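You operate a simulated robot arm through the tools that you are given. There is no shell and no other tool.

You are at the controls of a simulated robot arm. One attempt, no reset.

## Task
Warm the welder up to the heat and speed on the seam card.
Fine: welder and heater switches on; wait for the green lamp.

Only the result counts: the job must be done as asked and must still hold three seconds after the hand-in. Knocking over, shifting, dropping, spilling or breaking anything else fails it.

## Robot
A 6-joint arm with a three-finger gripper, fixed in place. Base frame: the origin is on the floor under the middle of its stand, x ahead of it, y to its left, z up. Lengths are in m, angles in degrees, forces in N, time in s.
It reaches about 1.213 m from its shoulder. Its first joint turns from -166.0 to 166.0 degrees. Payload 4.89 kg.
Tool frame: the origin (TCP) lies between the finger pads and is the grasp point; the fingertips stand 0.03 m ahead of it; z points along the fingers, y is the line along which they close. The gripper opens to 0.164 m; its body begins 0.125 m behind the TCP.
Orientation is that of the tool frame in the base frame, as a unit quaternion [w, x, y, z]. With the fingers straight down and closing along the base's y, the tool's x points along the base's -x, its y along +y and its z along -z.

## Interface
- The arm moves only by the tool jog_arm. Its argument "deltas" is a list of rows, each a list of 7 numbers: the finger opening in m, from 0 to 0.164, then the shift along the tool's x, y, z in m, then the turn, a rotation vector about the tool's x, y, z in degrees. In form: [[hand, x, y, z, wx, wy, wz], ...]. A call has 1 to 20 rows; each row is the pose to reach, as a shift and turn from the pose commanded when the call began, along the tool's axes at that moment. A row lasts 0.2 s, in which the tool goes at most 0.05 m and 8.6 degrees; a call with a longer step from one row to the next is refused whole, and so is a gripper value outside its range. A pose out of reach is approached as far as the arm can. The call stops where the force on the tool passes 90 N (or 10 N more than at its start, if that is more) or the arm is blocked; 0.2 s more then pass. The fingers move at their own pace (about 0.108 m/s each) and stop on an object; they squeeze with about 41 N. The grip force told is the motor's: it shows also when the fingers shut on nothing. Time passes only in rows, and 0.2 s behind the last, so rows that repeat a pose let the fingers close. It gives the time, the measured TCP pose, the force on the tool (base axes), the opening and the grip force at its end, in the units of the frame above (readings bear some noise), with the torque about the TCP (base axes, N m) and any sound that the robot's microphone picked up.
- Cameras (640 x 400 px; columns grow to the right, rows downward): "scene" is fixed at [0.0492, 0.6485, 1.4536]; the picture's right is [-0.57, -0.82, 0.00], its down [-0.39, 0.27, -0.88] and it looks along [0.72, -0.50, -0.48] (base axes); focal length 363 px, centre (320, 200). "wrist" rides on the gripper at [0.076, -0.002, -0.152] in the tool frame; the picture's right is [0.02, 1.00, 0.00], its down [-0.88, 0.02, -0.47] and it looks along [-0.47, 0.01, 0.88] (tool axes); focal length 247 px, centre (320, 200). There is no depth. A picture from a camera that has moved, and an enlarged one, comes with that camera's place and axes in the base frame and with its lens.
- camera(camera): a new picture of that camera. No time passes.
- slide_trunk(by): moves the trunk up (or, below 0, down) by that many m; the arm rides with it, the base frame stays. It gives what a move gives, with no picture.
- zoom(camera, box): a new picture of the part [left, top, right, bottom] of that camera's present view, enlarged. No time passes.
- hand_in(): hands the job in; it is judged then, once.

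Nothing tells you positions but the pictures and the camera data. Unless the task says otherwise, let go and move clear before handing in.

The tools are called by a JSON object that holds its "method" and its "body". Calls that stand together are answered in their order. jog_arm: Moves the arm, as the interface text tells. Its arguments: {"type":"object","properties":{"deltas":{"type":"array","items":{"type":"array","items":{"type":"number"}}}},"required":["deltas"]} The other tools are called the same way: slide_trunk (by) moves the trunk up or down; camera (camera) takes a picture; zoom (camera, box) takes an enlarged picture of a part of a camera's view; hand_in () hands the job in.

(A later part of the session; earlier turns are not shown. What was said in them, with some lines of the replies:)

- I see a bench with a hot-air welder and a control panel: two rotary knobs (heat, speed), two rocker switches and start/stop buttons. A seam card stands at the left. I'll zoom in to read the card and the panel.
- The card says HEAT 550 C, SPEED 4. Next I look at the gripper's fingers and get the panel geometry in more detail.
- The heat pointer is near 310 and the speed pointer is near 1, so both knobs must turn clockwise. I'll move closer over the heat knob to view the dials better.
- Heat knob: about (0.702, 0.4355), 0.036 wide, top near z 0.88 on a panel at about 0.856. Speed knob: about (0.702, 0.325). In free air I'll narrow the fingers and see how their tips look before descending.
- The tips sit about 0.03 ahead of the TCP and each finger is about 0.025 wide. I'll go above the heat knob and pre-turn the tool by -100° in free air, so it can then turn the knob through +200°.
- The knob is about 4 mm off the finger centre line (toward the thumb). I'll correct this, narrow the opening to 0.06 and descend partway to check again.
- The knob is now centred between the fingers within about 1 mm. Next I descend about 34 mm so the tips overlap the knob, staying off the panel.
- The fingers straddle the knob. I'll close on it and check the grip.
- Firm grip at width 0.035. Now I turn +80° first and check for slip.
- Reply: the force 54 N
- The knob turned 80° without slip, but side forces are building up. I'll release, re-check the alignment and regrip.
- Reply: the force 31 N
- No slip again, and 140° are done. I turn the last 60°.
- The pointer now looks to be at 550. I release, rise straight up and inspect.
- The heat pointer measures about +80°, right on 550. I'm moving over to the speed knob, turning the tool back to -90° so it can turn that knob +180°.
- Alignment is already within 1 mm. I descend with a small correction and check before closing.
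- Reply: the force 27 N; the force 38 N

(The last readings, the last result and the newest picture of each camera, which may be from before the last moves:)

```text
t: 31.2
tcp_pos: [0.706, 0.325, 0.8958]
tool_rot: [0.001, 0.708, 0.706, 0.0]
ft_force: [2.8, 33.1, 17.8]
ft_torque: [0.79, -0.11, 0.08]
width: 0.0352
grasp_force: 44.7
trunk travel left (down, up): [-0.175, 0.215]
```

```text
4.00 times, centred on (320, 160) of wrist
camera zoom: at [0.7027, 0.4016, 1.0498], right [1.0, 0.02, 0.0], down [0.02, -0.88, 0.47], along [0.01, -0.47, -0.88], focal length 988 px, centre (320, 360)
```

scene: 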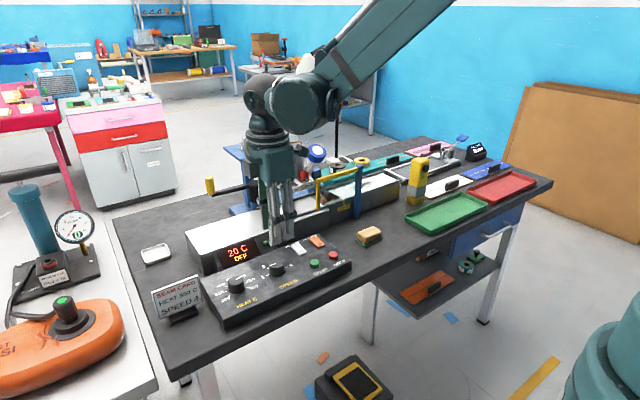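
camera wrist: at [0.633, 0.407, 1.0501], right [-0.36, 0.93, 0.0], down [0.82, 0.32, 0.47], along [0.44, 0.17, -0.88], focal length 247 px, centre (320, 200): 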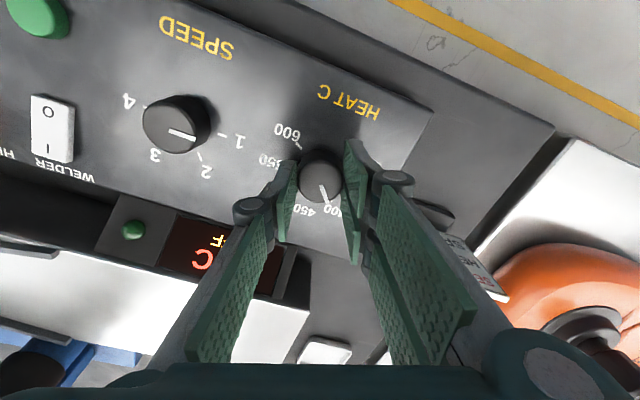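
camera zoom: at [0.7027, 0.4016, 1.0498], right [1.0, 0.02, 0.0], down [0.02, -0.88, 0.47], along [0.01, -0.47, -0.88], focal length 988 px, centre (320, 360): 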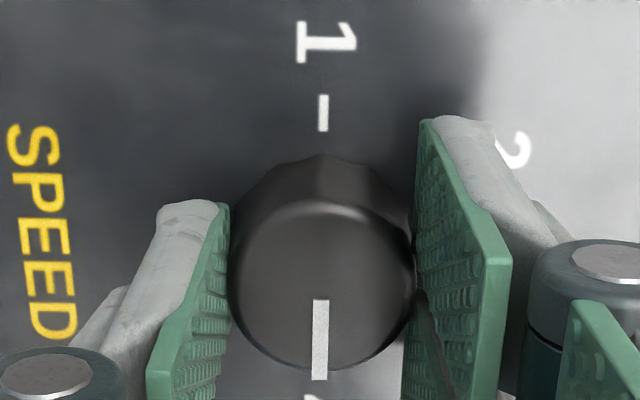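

The pointer is now opposite 1, which puts it at 4. I release, rise and check both dials.

{"method": "jog_arm", "body": {"deltas": [[0.06, 0, 0, 0, 0, 0, 0], [0.06, 0, 0, 0, 0, 0, 0], [0.06, 0, 0, 0, 0, 0, 0], [0.06, 0, 0, -0.03, 0, 0, 0], [0.06, 0, 0, -0.07, 0, 0, 0], [0.06, 0, 0, -0.11, 0, 0, 0], [0.06, 0, 0, -0.14, 0, 0, 0], [0.06, 0, 0, -0.14, 0, 0, 0]]}}

{"method": "camera", "body": {"camera": "wrist"}}

{"method": "zoom", "body": {"camera": "wrist", "box": [260, 90, 380, 190]}}

{"method": "zoom", "body": {"camera": "scene", "box": [200, 220, 360, 320]}}

```text
t: 33.0
tcp_pos: [0.7062, 0.3227, 1.0374]
tool_rot: [0.0, 0.706, 0.708, 0.0]
ft_force: [-0.7, 0.2, 0.0]
ft_torque: [0.03, -0.05, 0.04]
width: 0.0598
grasp_force: 0.1
trunk travel left (down, up): [-0.175, 0.215]
```

```text
taken
camera wrist: at [0.7027, 0.3984, 1.1904], right [1.0, 0.02, 0.0], down [0.02, -0.88, 0.47], along [0.01, -0.47, -0.88], focal length 247 px, centre (320, 200)
```

wrist: 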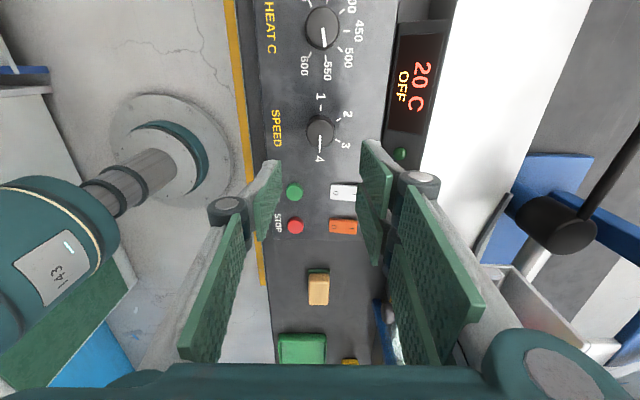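

```text
4.00 times, centred on (320, 140) of wrist
camera zoom: at [0.7027, 0.3984, 1.1904], right [1.0, 0.02, 0.0], down [0.02, -0.88, 0.47], along [0.01, -0.47, -0.88], focal length 988 px, centre (320, 440)
```

zoom: 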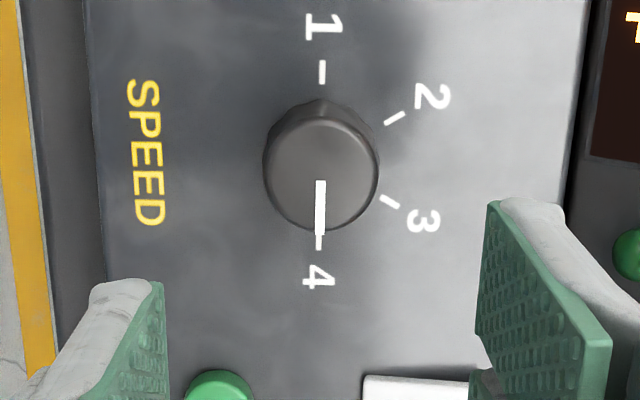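

```text
4.00 times, centred on (280, 270) of scene
camera zoom: at [0.0492, 0.6485, 1.4536], right [-0.57, -0.82, 0.0], down [-0.39, 0.27, -0.88], along [0.72, -0.5, -0.48], focal length 1454 px, centre (480, -80)
```

zoom: 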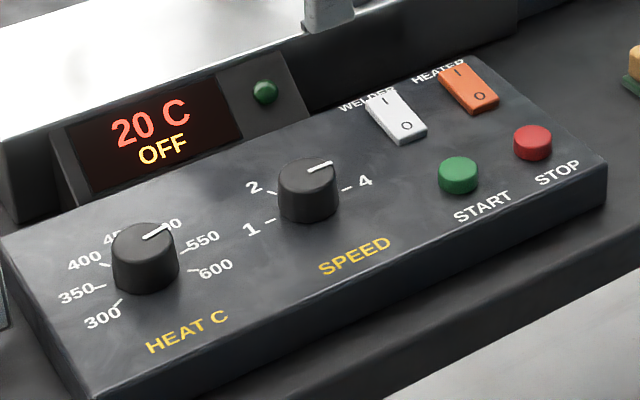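

Heat is at 550 and speed is at 4. Next come the rocker switches: I need to press the far "I" ends. I'll go above the WELDER switch with the fingers apart to measure it.

{"method": "jog_arm", "body": {"deltas": [[0.07, -0.03, 0.013, 0.01, 0, 0, 0], [0.07, -0.06, 0.026, 0.02, 0, 0, 0], [0.07, -0.0877, 0.039, 0.03, 0, 0, 0], [0.07, -0.0877, 0.039, 0.03, 0, 0, 0]]}}

{"method": "camera", "body": {"camera": "wrist"}}

{"method": "zoom", "body": {"camera": "wrist", "box": [260, 100, 380, 200]}}

{"method": "zoom", "body": {"camera": "scene", "box": [270, 180, 370, 280]}}

```text
t: 34.0
tcp_pos: [0.7462, 0.2349, 1.007]
tool_rot: [0.001, 0.707, 0.707, 0.0]
ft_force: [1.2, 0.7, -0.7]
ft_torque: [0.04, 0.0, -0.02]
width: 0.0701
grasp_force: 0.1
trunk travel left (down, up): [-0.175, 0.215]
```

```text
taken
camera wrist: at [0.7429, 0.3114, 1.161], right [1.0, 0.02, 0.0], down [0.02, -0.88, 0.47], along [0.01, -0.47, -0.88], focal length 247 px, centre (320, 200)
```

wrist: 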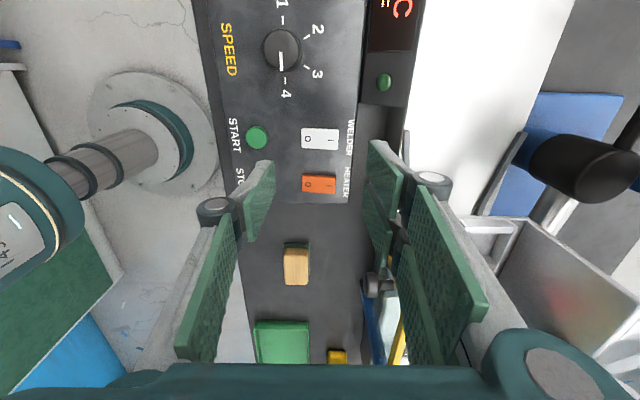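

```text
4.00 times, centred on (320, 150) of wrist
camera zoom: at [0.7429, 0.3114, 1.161], right [1.0, 0.02, 0.0], down [0.02, -0.88, 0.47], along [0.01, -0.47, -0.88], focal length 988 px, centre (320, 400)
```

zoom: 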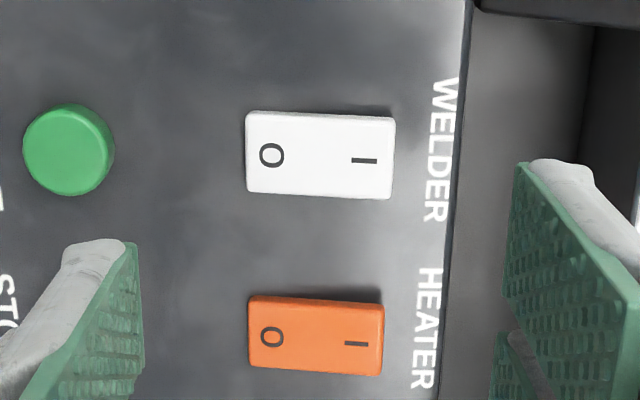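

```text
4.00 times, centred on (320, 230) of scene
camera zoom: at [0.0492, 0.6485, 1.4536], right [-0.57, -0.82, 0.0], down [-0.39, 0.27, -0.88], along [0.72, -0.5, -0.48], focal length 1454 px, centre (320, 80)
```

zoom: 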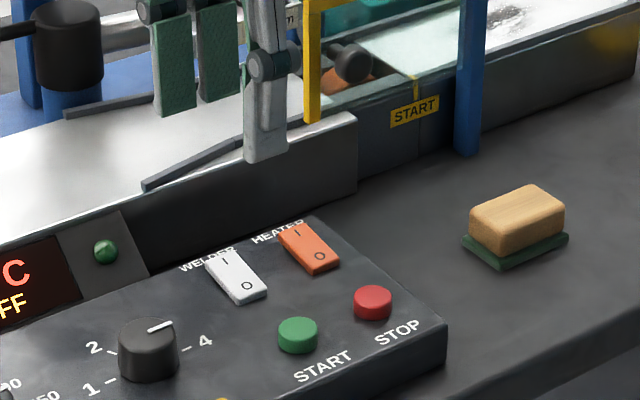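

White switch: spans x from about 0.722 to 0.766, with the "I" mark near 0.7575. I'll close the hand and tilt it 30°, so the thumb's outer edge becomes the lowest point, and hover above the I end.

{"method": "jog_arm", "body": {"deltas": [[0.0, 0.0003, 0.003, 0, -7.5, 0, 0], [0.0, 0.0006, 0.006, 0, -15, 0, 0], [0.0, 0.001, 0.009, 0, -22.5, 0, 0], [0.0, 0.0013, 0.0116, 0, -30, 0, 0], [0.0, 0.0013, 0.0116, 0.02, -30, 0, 0], [0.0, 0.0013, 0.0116, 0.04, -30, 0, 0], [0.0, 0.0013, 0.0116, 0.06, -30, 0, 0], [0.0, 0.0013, 0.0116, 0.06, -30, 0, 0]]}}

{"method": "camera", "body": {"camera": "wrist"}}

{"method": "zoom", "body": {"camera": "wrist", "box": [260, 90, 380, 190]}}

{"method": "zoom", "body": {"camera": "scene", "box": [240, 160, 360, 280]}}

```text
t: 35.8
tcp_pos: [0.7565, 0.238, 0.9456]
tool_rot: [0.183, 0.683, 0.683, 0.183]
ft_force: [0.1, 0.6, -0.4]
ft_torque: [-0.04, 0.04, -0.01]
width: 0.0001
grasp_force: 41.5
trunk travel left (down, up): [-0.175, 0.215]
```

```text
taken
camera wrist: at [0.6771, 0.3154, 1.078], right [0.87, 0.02, 0.5], down [-0.22, -0.88, 0.42], along [0.45, -0.47, -0.76], focal length 247 px, centre (320, 200)
```

wrist: 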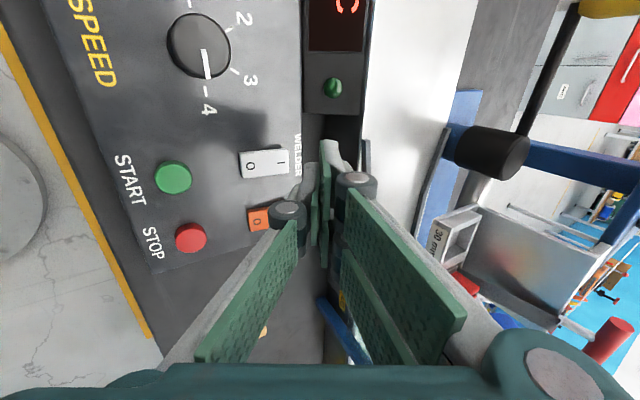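

```text
4.00 times, centred on (320, 140) of wrist
camera zoom: at [0.6771, 0.3154, 1.078], right [0.87, 0.02, 0.5], down [-0.22, -0.88, 0.42], along [0.45, -0.47, -0.76], focal length 988 px, centre (320, 440)
```

zoom: 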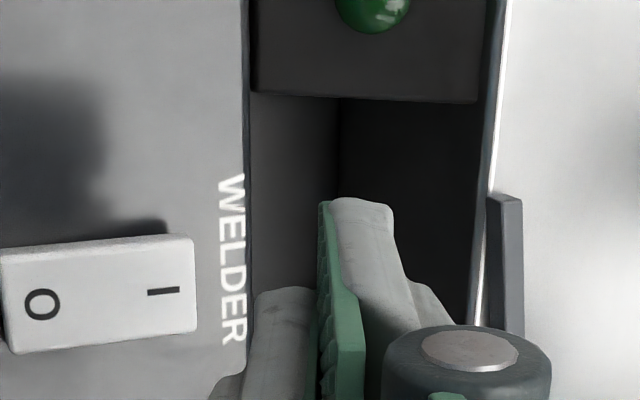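

```text
3.33 times, centred on (300, 220) of scene
camera zoom: at [0.0492, 0.6485, 1.4536], right [-0.57, -0.82, 0.0], down [-0.39, 0.27, -0.88], along [0.72, -0.5, -0.48], focal length 1211 px, centre (387, 133)
```

zoom: 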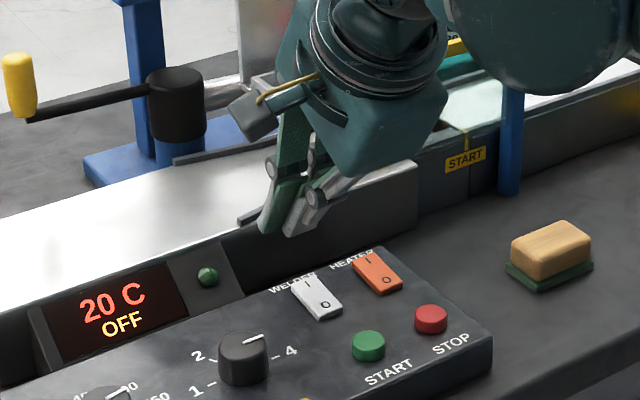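

The I end sits about 5 mm higher than the O end, so the switch is off as expected. The thumb edge is over the "I"; I'll lower it to about 1 cm above and check.

{"method": "jog_arm", "body": {"deltas": [[0.0, -0.001, -0.0083, 0.0183, 0, 0, 0], [0.0, -0.002, -0.0163, 0.0322, 0, 0, 0], [0.0, -0.002, -0.0163, 0.0322, 0, 0, 0]]}}

{"method": "zoom", "body": {"camera": "wrist", "box": [240, 90, 380, 190]}}

{"method": "zoom", "body": {"camera": "scene", "box": [250, 190, 350, 280]}}

```text
t: 36.6
tcp_pos: [0.7599, 0.2367, 0.9105]
tool_rot: [0.183, 0.683, 0.683, 0.183]
ft_force: [-0.1, -0.2, 0.0]
ft_torque: [0.0, 0.01, 0.0]
width: 0.0003
grasp_force: 41.1
trunk travel left (down, up): [-0.175, 0.215]
```

```text
4.00 times, centred on (310, 140) of wrist
camera zoom: at [0.6803, 0.3128, 1.0425], right [0.87, 0.02, 0.5], down [-0.22, -0.88, 0.42], along [0.45, -0.47, -0.76], focal length 988 px, centre (360, 440)
```

zoom: 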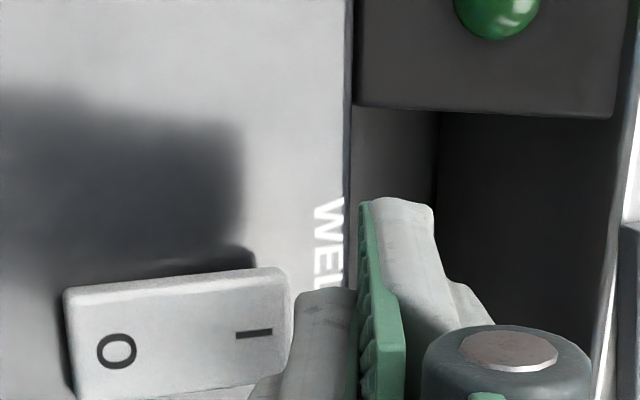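

```text
4.44 times, centred on (300, 235) of scene
camera zoom: at [0.0492, 0.6485, 1.4536], right [-0.57, -0.82, 0.0], down [-0.39, 0.27, -0.88], along [0.72, -0.5, -0.48], focal length 1615 px, centre (409, 44)
```

zoom: 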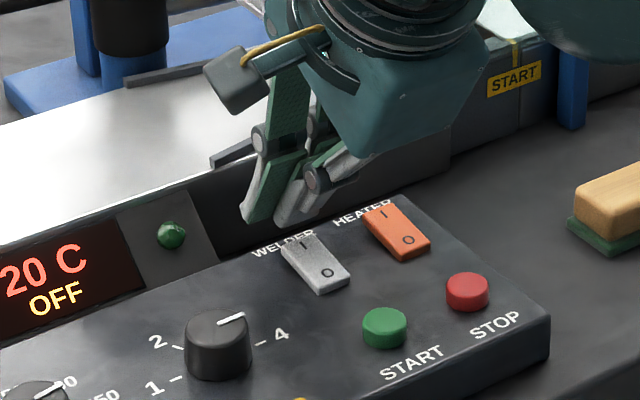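

{"method": "jog_arm", "body": {"deltas": [[0.0, 0, -0.003, 0.0052, 0, 0, 0], [0.0, 0, -0.005, 0.00866, 0, 0, 0], [0.0, 0, -0.006, 0.0104, 0, 0, 0], [0.0, 0, -0.007, 0.0121, 0, 0, 0], [0.0, 0, -0.008, 0.01386, 0, 0, 0], [0.0, 0, -0.008, 0.01386, 0, 0, 0]]}}

{"method": "zoom", "body": {"camera": "wrist", "box": [240, 90, 380, 190]}}

{"method": "zoom", "body": {"camera": "scene", "box": [220, 200, 350, 300]}}

```text
t: 38.0
tcp_pos: [0.7585, 0.2359, 0.8951]
tool_rot: [0.183, 0.683, 0.683, 0.182]
ft_force: [-0.6, -1.3, 0.5]
ft_torque: [0.0, -0.02, 0.03]
width: 0.0001
grasp_force: 40.7
trunk travel left (down, up): [-0.175, 0.215]
```

```text
4.00 times, centred on (310, 140) of wrist
camera zoom: at [0.6796, 0.3119, 1.0263], right [0.87, 0.02, 0.5], down [-0.22, -0.88, 0.42], along [0.45, -0.47, -0.76], focal length 988 px, centre (360, 440)
```

zoom: 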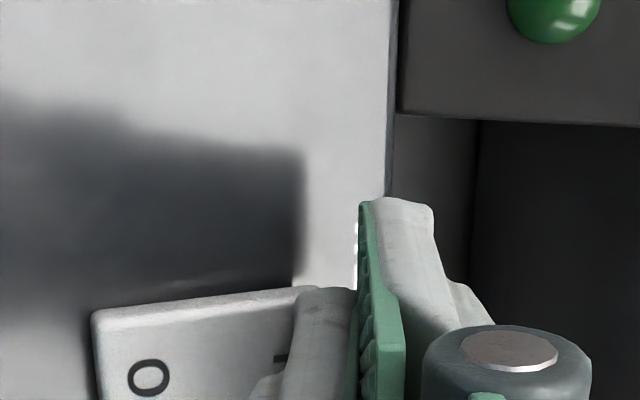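

```text
4.00 times, centred on (285, 250) of scene
camera zoom: at [0.0492, 0.6485, 1.4536], right [-0.57, -0.82, 0.0], down [-0.39, 0.27, -0.88], along [0.72, -0.5, -0.48], focal length 1454 px, centre (460, 0)
```

zoom: 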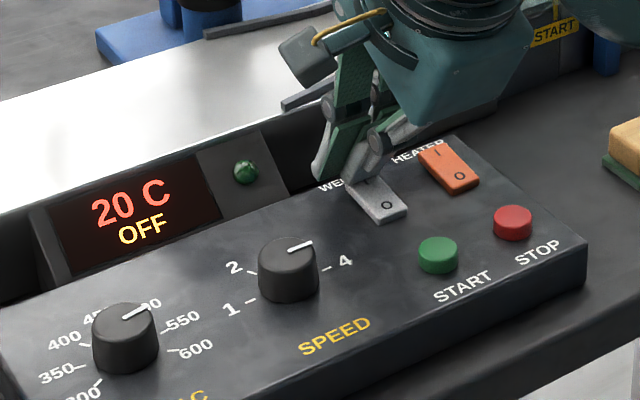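

{"method": "jog_arm", "body": {"deltas": [[0.0, 0, -0.0005, 0.0009, 0, 0, 0], [0.0, 0, -0.001, 0.0017, 0, 0, 0], [0.0, 0, -0.0015, 0.0026, 0, 0, 0], [0.0, 0, -0.002, 0.0035, 0, 0, 0], [0.0, 0, -0.002, 0.0035, 0, 0, 0]]}}

{"method": "zoom", "body": {"camera": "wrist", "box": [240, 90, 380, 190]}}

{"method": "zoom", "body": {"camera": "scene", "box": [220, 200, 350, 300]}}

```text
t: 39.2
tcp_pos: [0.7588, 0.2348, 0.8909]
tool_rot: [0.183, 0.683, 0.683, 0.183]
ft_force: [-0.4, -0.6, 0.0]
ft_torque: [0.0, 0.0, 0.0]
width: 0.0
grasp_force: 41.0
trunk travel left (down, up): [-0.175, 0.215]
```

```text
4.00 times, centred on (310, 140) of wrist
camera zoom: at [0.6797, 0.3121, 1.0224], right [0.87, 0.02, 0.5], down [-0.22, -0.88, 0.42], along [0.45, -0.47, -0.76], focal length 988 px, centre (360, 440)
```

zoom: 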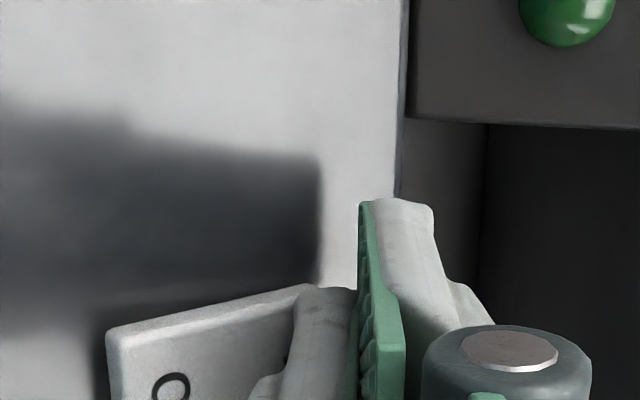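

```text
4.00 times, centred on (285, 250) of scene
camera zoom: at [0.0492, 0.6485, 1.4536], right [-0.57, -0.82, 0.0], down [-0.39, 0.27, -0.88], along [0.72, -0.5, -0.48], focal length 1454 px, centre (460, 0)
```

zoom: 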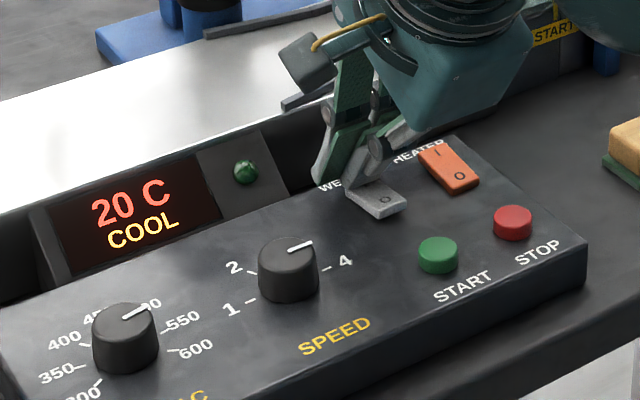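

The display changed from OFF to COOL, so the welder switch is on. I'll lift and shift about 59 mm in -y to hover over the HEATER "I" end.

{"method": "jog_arm", "body": {"deltas": [[0.0, 0, 0.01, -0.0173, 0, 0, 0], [0.0, 0, 0.02, -0.0346, 0, 0, 0], [0.0, -0.03, 0.02, -0.0346, 0, 0, 0], [0.0, -0.0585, 0.02, -0.0346, 0, 0, 0], [0.0, -0.0585, 0.02, -0.0346, 0, 0, 0]]}}

{"method": "zoom", "body": {"camera": "wrist", "box": [240, 90, 380, 190]}}

{"method": "camera", "body": {"camera": "wrist"}}

{"method": "zoom", "body": {"camera": "scene", "box": [220, 180, 360, 300]}}

```text
t: 40.4
tcp_pos: [0.7591, 0.1775, 0.9295]
tool_rot: [0.183, 0.683, 0.683, 0.183]
ft_force: [-0.4, 0.5, -0.4]
ft_torque: [-0.03, 0.0, 0.02]
width: 0.0
grasp_force: 41.2
trunk travel left (down, up): [-0.175, 0.215]
```

```text
4.00 times, centred on (310, 140) of wrist
camera zoom: at [0.6799, 0.2541, 1.0622], right [0.87, 0.02, 0.5], down [-0.22, -0.88, 0.42], along [0.45, -0.47, -0.76], focal length 988 px, centre (360, 440)
```

zoom: 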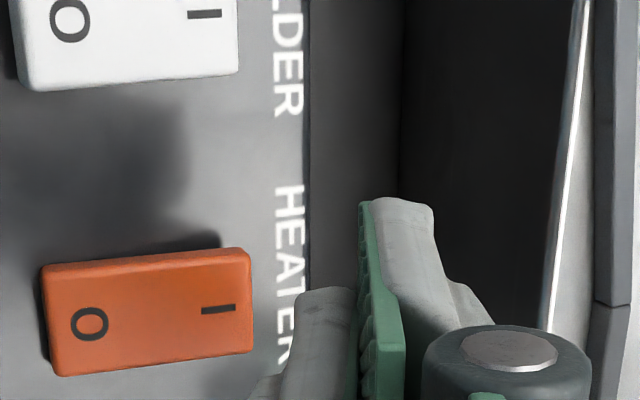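

```text
taken
camera wrist: at [0.6799, 0.2541, 1.0622], right [0.87, 0.02, 0.5], down [-0.22, -0.88, 0.42], along [0.45, -0.47, -0.76], focal length 247 px, centre (320, 200)
```

wrist: 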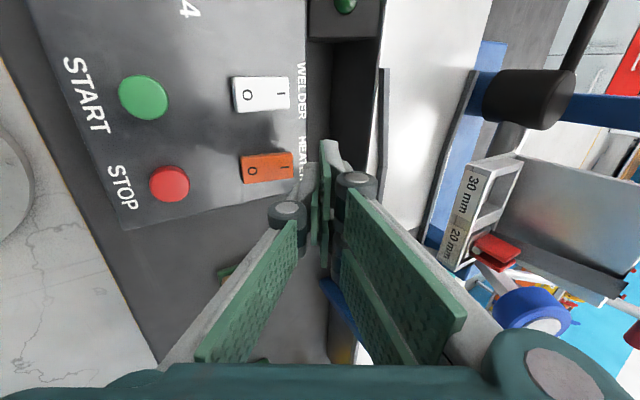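

```text
3.33 times, centred on (290, 240) of scene
camera zoom: at [0.0492, 0.6485, 1.4536], right [-0.57, -0.82, 0.0], down [-0.39, 0.27, -0.88], along [0.72, -0.5, -0.48], focal length 1211 px, centre (420, 67)
```

zoom: 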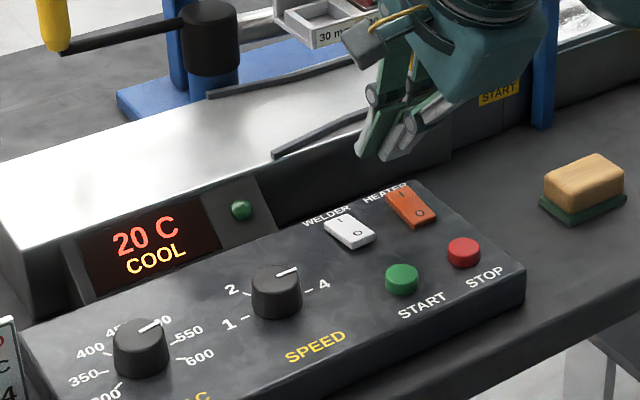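

The white rocker has flipped to on. Pressing the HEATER "I" end the same way now.

{"method": "jog_arm", "body": {"deltas": [[0.0, -0.0015, -0.01, 0.0173, 0, 0, 0], [0.0, -0.0015, -0.015, 0.026, 0, 0, 0], [0.0, -0.0015, -0.017, 0.0294, 0, 0, 0], [0.0, -0.0015, -0.018, 0.0312, 0, 0, 0], [0.0, -0.0015, -0.019, 0.0329, 0, 0, 0], [0.0, -0.0015, -0.02, 0.0346, 0, 0, 0], [0.0, -0.0015, -0.0205, 0.0355, 0, 0, 0], [0.0, -0.0015, -0.0205, 0.0355, 0, 0, 0]]}}

{"method": "zoom", "body": {"camera": "wrist", "box": [240, 90, 380, 190]}}

{"method": "zoom", "body": {"camera": "scene", "box": [220, 180, 360, 300]}}

```text
t: 42.2
tcp_pos: [0.7599, 0.1761, 0.8888]
tool_rot: [0.183, 0.683, 0.683, 0.184]
ft_force: [8.2, 2.2, 14.4]
ft_torque: [0.04, -0.28, 0.0]
width: 0.0001
grasp_force: 41.4
trunk travel left (down, up): [-0.175, 0.215]
```

```text
4.00 times, centred on (310, 140) of wrist
camera zoom: at [0.68, 0.2524, 1.0211], right [0.87, 0.02, 0.5], down [-0.22, -0.88, 0.42], along [0.45, -0.47, -0.76], focal length 988 px, centre (360, 440)
```

zoom: 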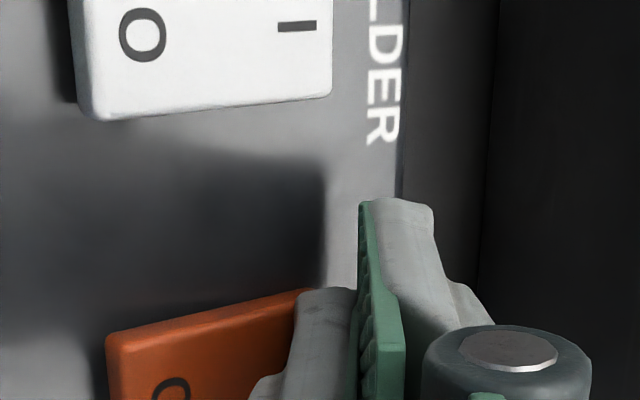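

```text
3.33 times, centred on (290, 240) of scene
camera zoom: at [0.0492, 0.6485, 1.4536], right [-0.57, -0.82, 0.0], down [-0.39, 0.27, -0.88], along [0.72, -0.5, -0.48], focal length 1211 px, centre (420, 67)
```

zoom: 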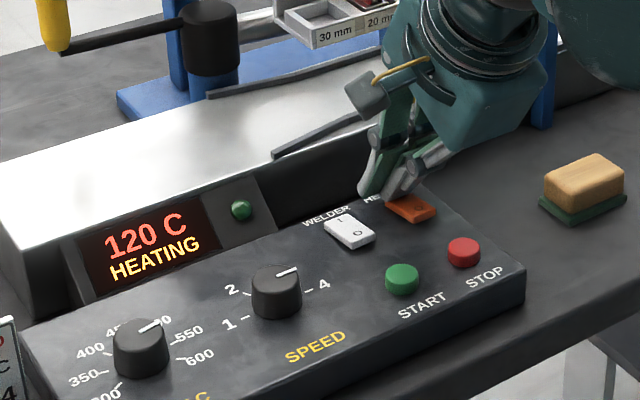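

The display shows 120 C HEATING, so both switches are on. I lift off, move clear and wait for the green lamp.

{"method": "jog_arm", "body": {"deltas": [[0.0, 0, 0.01, -0.0173, 0, 0, 0], [0.0, 0, 0.02, -0.0346, 0, 0, 0], [0.0, 0, 0.04, -0.0693, 0, 0, 0], [0.0, 0, 0.06, -0.1039, 0, 0, 0], [0.0, 0, 0.07, -0.1212, 7.5, 0, 0], [0.0, 0, 0.07, -0.1212, 15, 0, 0], [0.0, 0, 0.07, -0.1212, 22.5, 0, 0], [0.0, 0, 0.07, -0.1212, 30, 0, 0], [0.0, 0, 0.07, -0.1212, 30, 0, 0], [0.0, 0, 0.07, -0.1212, 30, 0, 0]]}}

{"method": "camera", "body": {"camera": "scene"}}

{"method": "zoom", "body": {"camera": "scene", "box": [180, 200, 360, 320]}}

```text
t: 44.4
tcp_pos: [0.7591, 0.176, 1.0293]
tool_rot: [0.0, 0.707, 0.707, 0.001]
ft_force: [0.8, 0.2, 0.0]
ft_torque: [0.01, 0.09, -0.02]
width: 0.0
grasp_force: 41.5
trunk travel left (down, up): [-0.175, 0.215]
```

```text
taken
```

scene: 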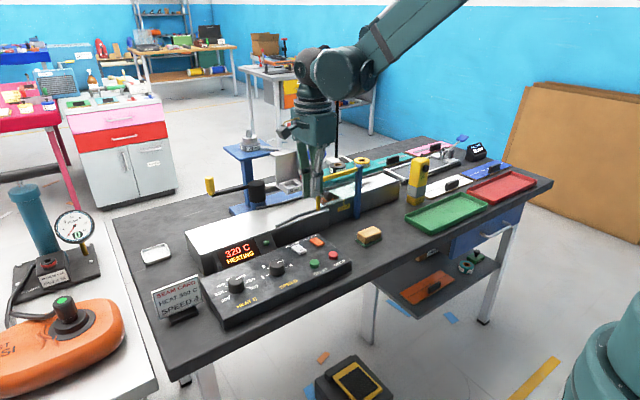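

```text
3.33 times, centred on (270, 260) of scene
camera zoom: at [0.0492, 0.6485, 1.4536], right [-0.57, -0.82, 0.0], down [-0.39, 0.27, -0.88], along [0.72, -0.5, -0.48], focal length 1211 px, centre (487, 0)
```

zoom: 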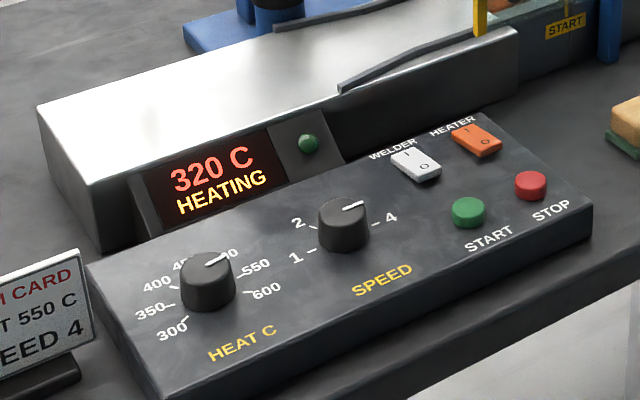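

320 C and rising. I move back from the machine toward the robot and wait.

{"method": "jog_arm", "body": {"deltas": [[0.03, 0, 0, -0.03, 0, 0, 0], [0.06, 0, -0.03, -0.06, 0, 0, 0], [0.06, 0, -0.07, -0.07, 0, 0, 0], [0.06, 0, -0.1, -0.08, 0, 0, 0], [0.06, 0, -0.1, -0.08, 0, 0, 0], [0.06, 0, -0.1, -0.08, 0, 0, 0], [0.06, 0, -0.1, -0.08, 0, 0, 0], [0.06, 0, -0.1, -0.08, 0, 0, 0], [0.06, 0, -0.1, -0.08, 0, 0, 0], [0.06, 0, -0.1, -0.08, 0, 0, 0], [0.06, 0, -0.1, -0.08, 0, 0, 0], [0.06, 0, -0.1, -0.08, 0, 0, 0], [0.06, 0, -0.1, -0.08, 0, 0, 0], [0.06, 0, -0.1, -0.08, 0, 0, 0], [0.06, 0, -0.1, -0.08, 0, 0, 0], [0.06, 0, -0.1, -0.08, 0, 0, 0], [0.06, 0, -0.1, -0.08, 0, 0, 0], [0.06, 0, -0.1, -0.08, 0, 0, 0], [0.06, 0, -0.1, -0.08, 0, 0, 0], [0.06, 0, -0.1, -0.08, 0, 0, 0]]}}

{"method": "zoom", "body": {"camera": "scene", "box": [180, 200, 360, 320]}}

{"method": "camera", "body": {"camera": "scene"}}

```text
t: 48.6
tcp_pos: [0.6582, 0.1747, 1.1096]
tool_rot: [0.0, 0.708, 0.707, 0.0]
ft_force: [-0.2, 0.4, -0.6]
ft_torque: [-0.01, 0.01, -0.02]
width: 0.0598
grasp_force: 0.0
trunk travel left (down, up): [-0.175, 0.215]
```

```text
3.33 times, centred on (270, 260) of scene
camera zoom: at [0.0492, 0.6485, 1.4536], right [-0.57, -0.82, 0.0], down [-0.39, 0.27, -0.88], along [0.72, -0.5, -0.48], focal length 1211 px, centre (487, 0)
```

zoom: 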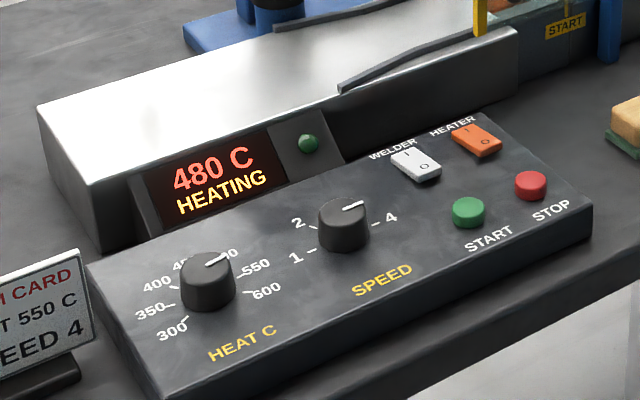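

```text
taken
```

scene: 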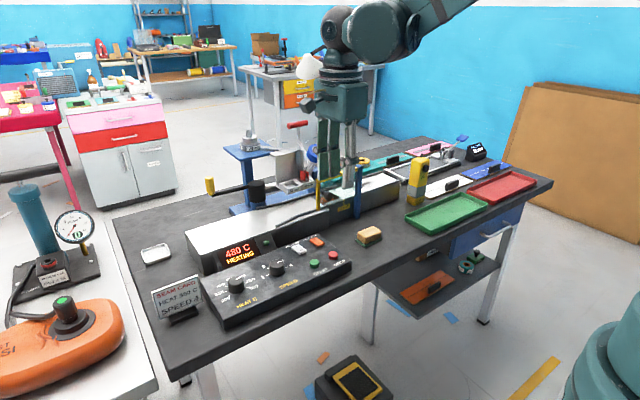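

Now 480 C and still heating toward the setpoint, with the lamp still dark. I keep waiting.

{"method": "jog_arm", "body": {"deltas": [[0.06, 0, 0, 0, 0, 0, 0], [0.06, 0, 0, 0, 0, 0, 0], [0.06, 0, 0, 0, 0, 0, 0], [0.06, 0, 0, 0, 0, 0, 0], [0.06, 0, 0, 0, 0, 0, 0], [0.06, 0, 0, 0, 0, 0, 0], [0.06, 0, 0, 0, 0, 0, 0], [0.06, 0, 0, 0, 0, 0, 0], [0.06, 0, 0, 0, 0, 0, 0], [0.06, 0, 0, 0, 0, 0, 0], [0.06, 0, 0, 0, 0, 0, 0], [0.06, 0, 0, 0, 0, 0, 0], [0.06, 0, 0, 0, 0, 0, 0], [0.06, 0, 0, 0, 0, 0, 0], [0.06, 0, 0, 0, 0, 0, 0], [0.06, 0, 0, 0, 0, 0, 0], [0.06, 0, 0, 0, 0, 0, 0], [0.06, 0, 0, 0, 0, 0, 0], [0.06, 0, 0, 0, 0, 0, 0], [0.06, 0, 0, 0, 0, 0, 0]]}}

{"method": "zoom", "body": {"camera": "scene", "box": [180, 200, 360, 320]}}

```text
t: 52.8
tcp_pos: [0.6575, 0.1743, 1.1106]
tool_rot: [-0.001, 0.707, 0.707, 0.001]
ft_force: [0.1, 0.1, 0.5]
ft_torque: [0.01, -0.01, -0.01]
width: 0.0599
grasp_force: 0.0
trunk travel left (down, up): [-0.175, 0.215]
```

```text
3.33 times, centred on (270, 260) of scene
camera zoom: at [0.0492, 0.6485, 1.4536], right [-0.57, -0.82, 0.0], down [-0.39, 0.27, -0.88], along [0.72, -0.5, -0.48], focal length 1211 px, centre (487, 0)
```

zoom: 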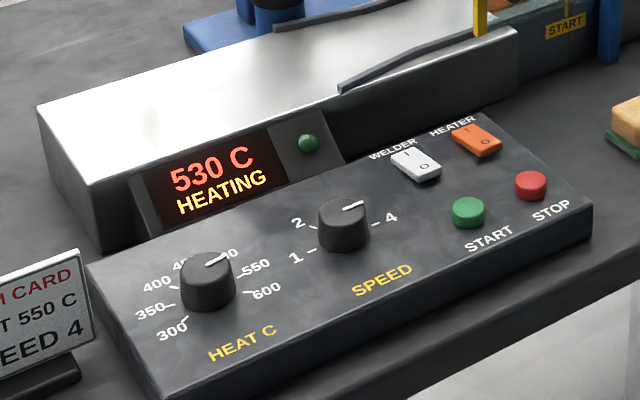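

It reads 530 C and is closing in on the setpoint; the lamp is still dark, so I keep waiting.

{"method": "jog_arm", "body": {"deltas": [[0.06, 0, 0, 0, 0, 0, 0], [0.06, 0, 0, 0, 0, 0, 0], [0.06, 0, 0, 0, 0, 0, 0], [0.06, 0, 0, 0, 0, 0, 0], [0.06, 0, 0, 0, 0, 0, 0], [0.06, 0, 0, 0, 0, 0, 0], [0.06, 0, 0, 0, 0, 0, 0], [0.06, 0, 0, 0, 0, 0, 0], [0.06, 0, 0, 0, 0, 0, 0], [0.06, 0, 0, 0, 0, 0, 0], [0.06, 0, 0, 0, 0, 0, 0], [0.06, 0, 0, 0, 0, 0, 0], [0.06, 0, 0, 0, 0, 0, 0], [0.06, 0, 0, 0, 0, 0, 0], [0.06, 0, 0, 0, 0, 0, 0], [0.06, 0, 0, 0, 0, 0, 0], [0.06, 0, 0, 0, 0, 0, 0], [0.06, 0, 0, 0, 0, 0, 0], [0.06, 0, 0, 0, 0, 0, 0], [0.06, 0, 0, 0, 0, 0, 0]]}}

{"method": "zoom", "body": {"camera": "scene", "box": [180, 200, 360, 320]}}

```text
t: 57.0
tcp_pos: [0.6583, 0.1741, 1.1102]
tool_rot: [0.0, 0.707, 0.707, 0.0]
ft_force: [0.5, -0.5, 1.0]
ft_torque: [0.03, -0.02, -0.01]
width: 0.06
grasp_force: 0.0
trunk travel left (down, up): [-0.175, 0.215]
```

```text
3.33 times, centred on (270, 260) of scene
camera zoom: at [0.0492, 0.6485, 1.4536], right [-0.57, -0.82, 0.0], down [-0.39, 0.27, -0.88], along [0.72, -0.5, -0.48], focal length 1211 px, centre (487, 0)
```

zoom: 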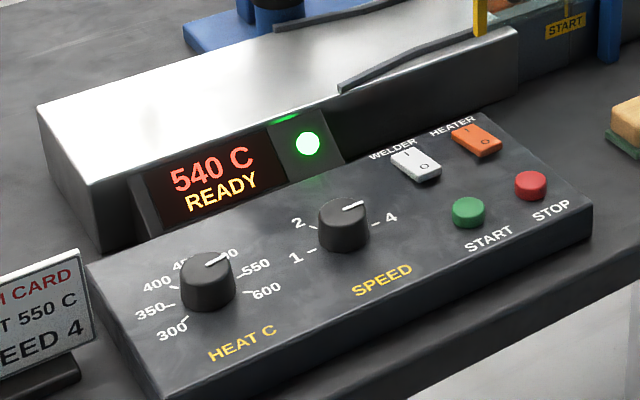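

The green lamp is lit and the display reads 540 C READY. I'll wait a bit longer so it settles at the setpoint, and check the dials again.

{"method": "jog_arm", "body": {"deltas": [[0.06, 0, 0, 0, 0, 0, 0], [0.06, 0, 0, 0, 0, 0, 0], [0.06, 0, 0, 0, 0, 0, 0], [0.06, 0, 0, 0, 0, 0, 0], [0.06, 0, 0, 0, 0, 0, 0], [0.06, 0, 0, 0, 0, 0, 0], [0.06, 0, 0, 0, 0, 0, 0], [0.06, 0, 0, 0, 0, 0, 0], [0.06, 0, 0, 0, 0, 0, 0], [0.06, 0, 0, 0, 0, 0, 0], [0.06, 0, 0, 0, 0, 0, 0], [0.06, 0, 0, 0, 0, 0, 0], [0.06, 0, 0, 0, 0, 0, 0], [0.06, 0, 0, 0, 0, 0, 0], [0.06, 0, 0, 0, 0, 0, 0], [0.06, 0, 0, 0, 0, 0, 0], [0.06, 0, 0, 0, 0, 0, 0], [0.06, 0, 0, 0, 0, 0, 0], [0.06, 0, 0, 0, 0, 0, 0], [0.06, 0, 0, 0, 0, 0, 0]]}}

{"method": "jog_arm", "body": {"deltas": [[0.06, 0, 0, 0, 0, 0, 0], [0.06, 0, 0, 0, 0, 0, 0], [0.06, 0, 0, 0, 0, 0, 0], [0.06, 0, 0, 0, 0, 0, 0], [0.06, 0, 0, 0, 0, 0, 0], [0.06, 0, 0, 0, 0, 0, 0], [0.06, 0, 0, 0, 0, 0, 0], [0.06, 0, 0, 0, 0, 0, 0], [0.06, 0, 0, 0, 0, 0, 0], [0.06, 0, 0, 0, 0, 0, 0], [0.06, 0, 0, 0, 0, 0, 0], [0.06, 0, 0, 0, 0, 0, 0], [0.06, 0, 0, 0, 0, 0, 0], [0.06, 0, 0, 0, 0, 0, 0], [0.06, 0, 0, 0, 0, 0, 0], [0.06, 0, 0, 0, 0, 0, 0], [0.06, 0, 0, 0, 0, 0, 0], [0.06, 0, 0, 0, 0, 0, 0], [0.06, 0, 0, 0, 0, 0, 0], [0.06, 0, 0, 0, 0, 0, 0]]}}

{"method": "zoom", "body": {"camera": "scene", "box": [180, 200, 360, 320]}}

{"method": "camera", "body": {"camera": "wrist"}}

{"method": "camera", "body": {"camera": "scene"}}

```text
t: 61.2
tcp_pos: [0.6586, 0.1743, 1.1101]
tool_rot: [0.001, 0.707, 0.707, -0.001]
ft_force: [-0.5, 1.0, -0.5]
ft_torque: [0.01, 0.03, 0.03]
width: 0.0598
grasp_force: 0.1
trunk travel left (down, up): [-0.175, 0.215]
```

```text
t: 65.4
tcp_pos: [0.6596, 0.1743, 1.1108]
tool_rot: [0.0, 0.707, 0.707, 0.0]
ft_force: [-0.8, -0.3, 0.4]
ft_torque: [-0.03, 0.02, 0.0]
width: 0.0603
grasp_force: 0.0
trunk travel left (down, up): [-0.175, 0.215]
```

```text
3.33 times, centred on (270, 260) of scene
camera zoom: at [0.0492, 0.6485, 1.4536], right [-0.57, -0.82, 0.0], down [-0.39, 0.27, -0.88], along [0.72, -0.5, -0.48], focal length 1211 px, centre (487, 0)
```

zoom: 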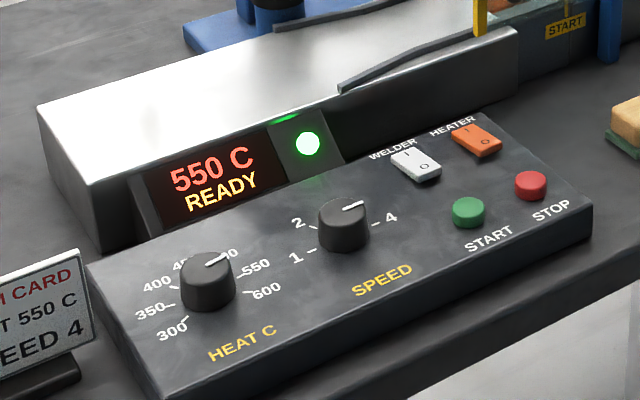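

```text
taken
camera wrist: at [0.6551, 0.2511, 1.264], right [1.0, 0.02, 0.0], down [0.02, -0.88, 0.47], along [0.01, -0.47, -0.88], focal length 247 px, centre (320, 200)
```

wrist: 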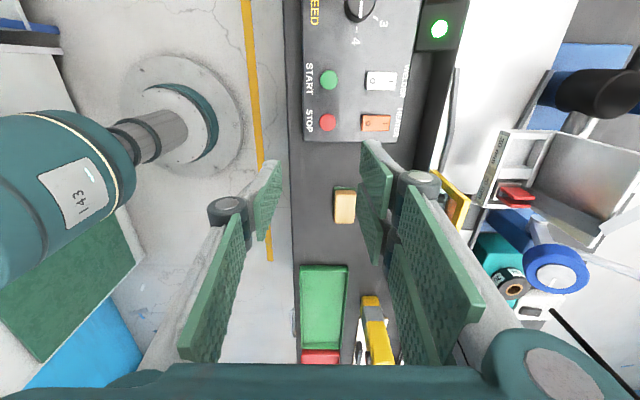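

```text
taken
```

scene: 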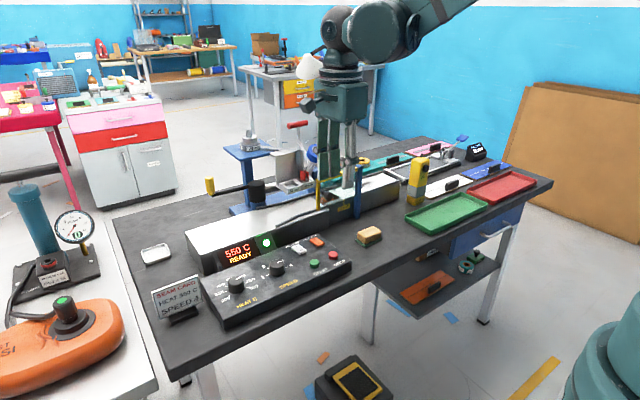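

The display shows 550 C READY with the green lamp lit, the speed knob is at 4, and both switches are on. Nothing else was moved and the arm is clear, so I hand in.

{"method": "hand_in", "body": {}}

```text
The job is handed in.
```

The welder is warmed up to the seam card's settings: the display reads 550 C READY and the green lamp is lit.

- **Heat:** the knob was turned from 300 to 550, and the display settled at 550 C.
- **Speed:** the knob was turned from 1 to 4.
- **Switches:** WELDER and HEATER are both on. I did not press START or STOP.

The arm was clear of the machine before hand-in. The final pictures show nothing else knocked over or shifted. The job is handed in; I have not seen the judging result.
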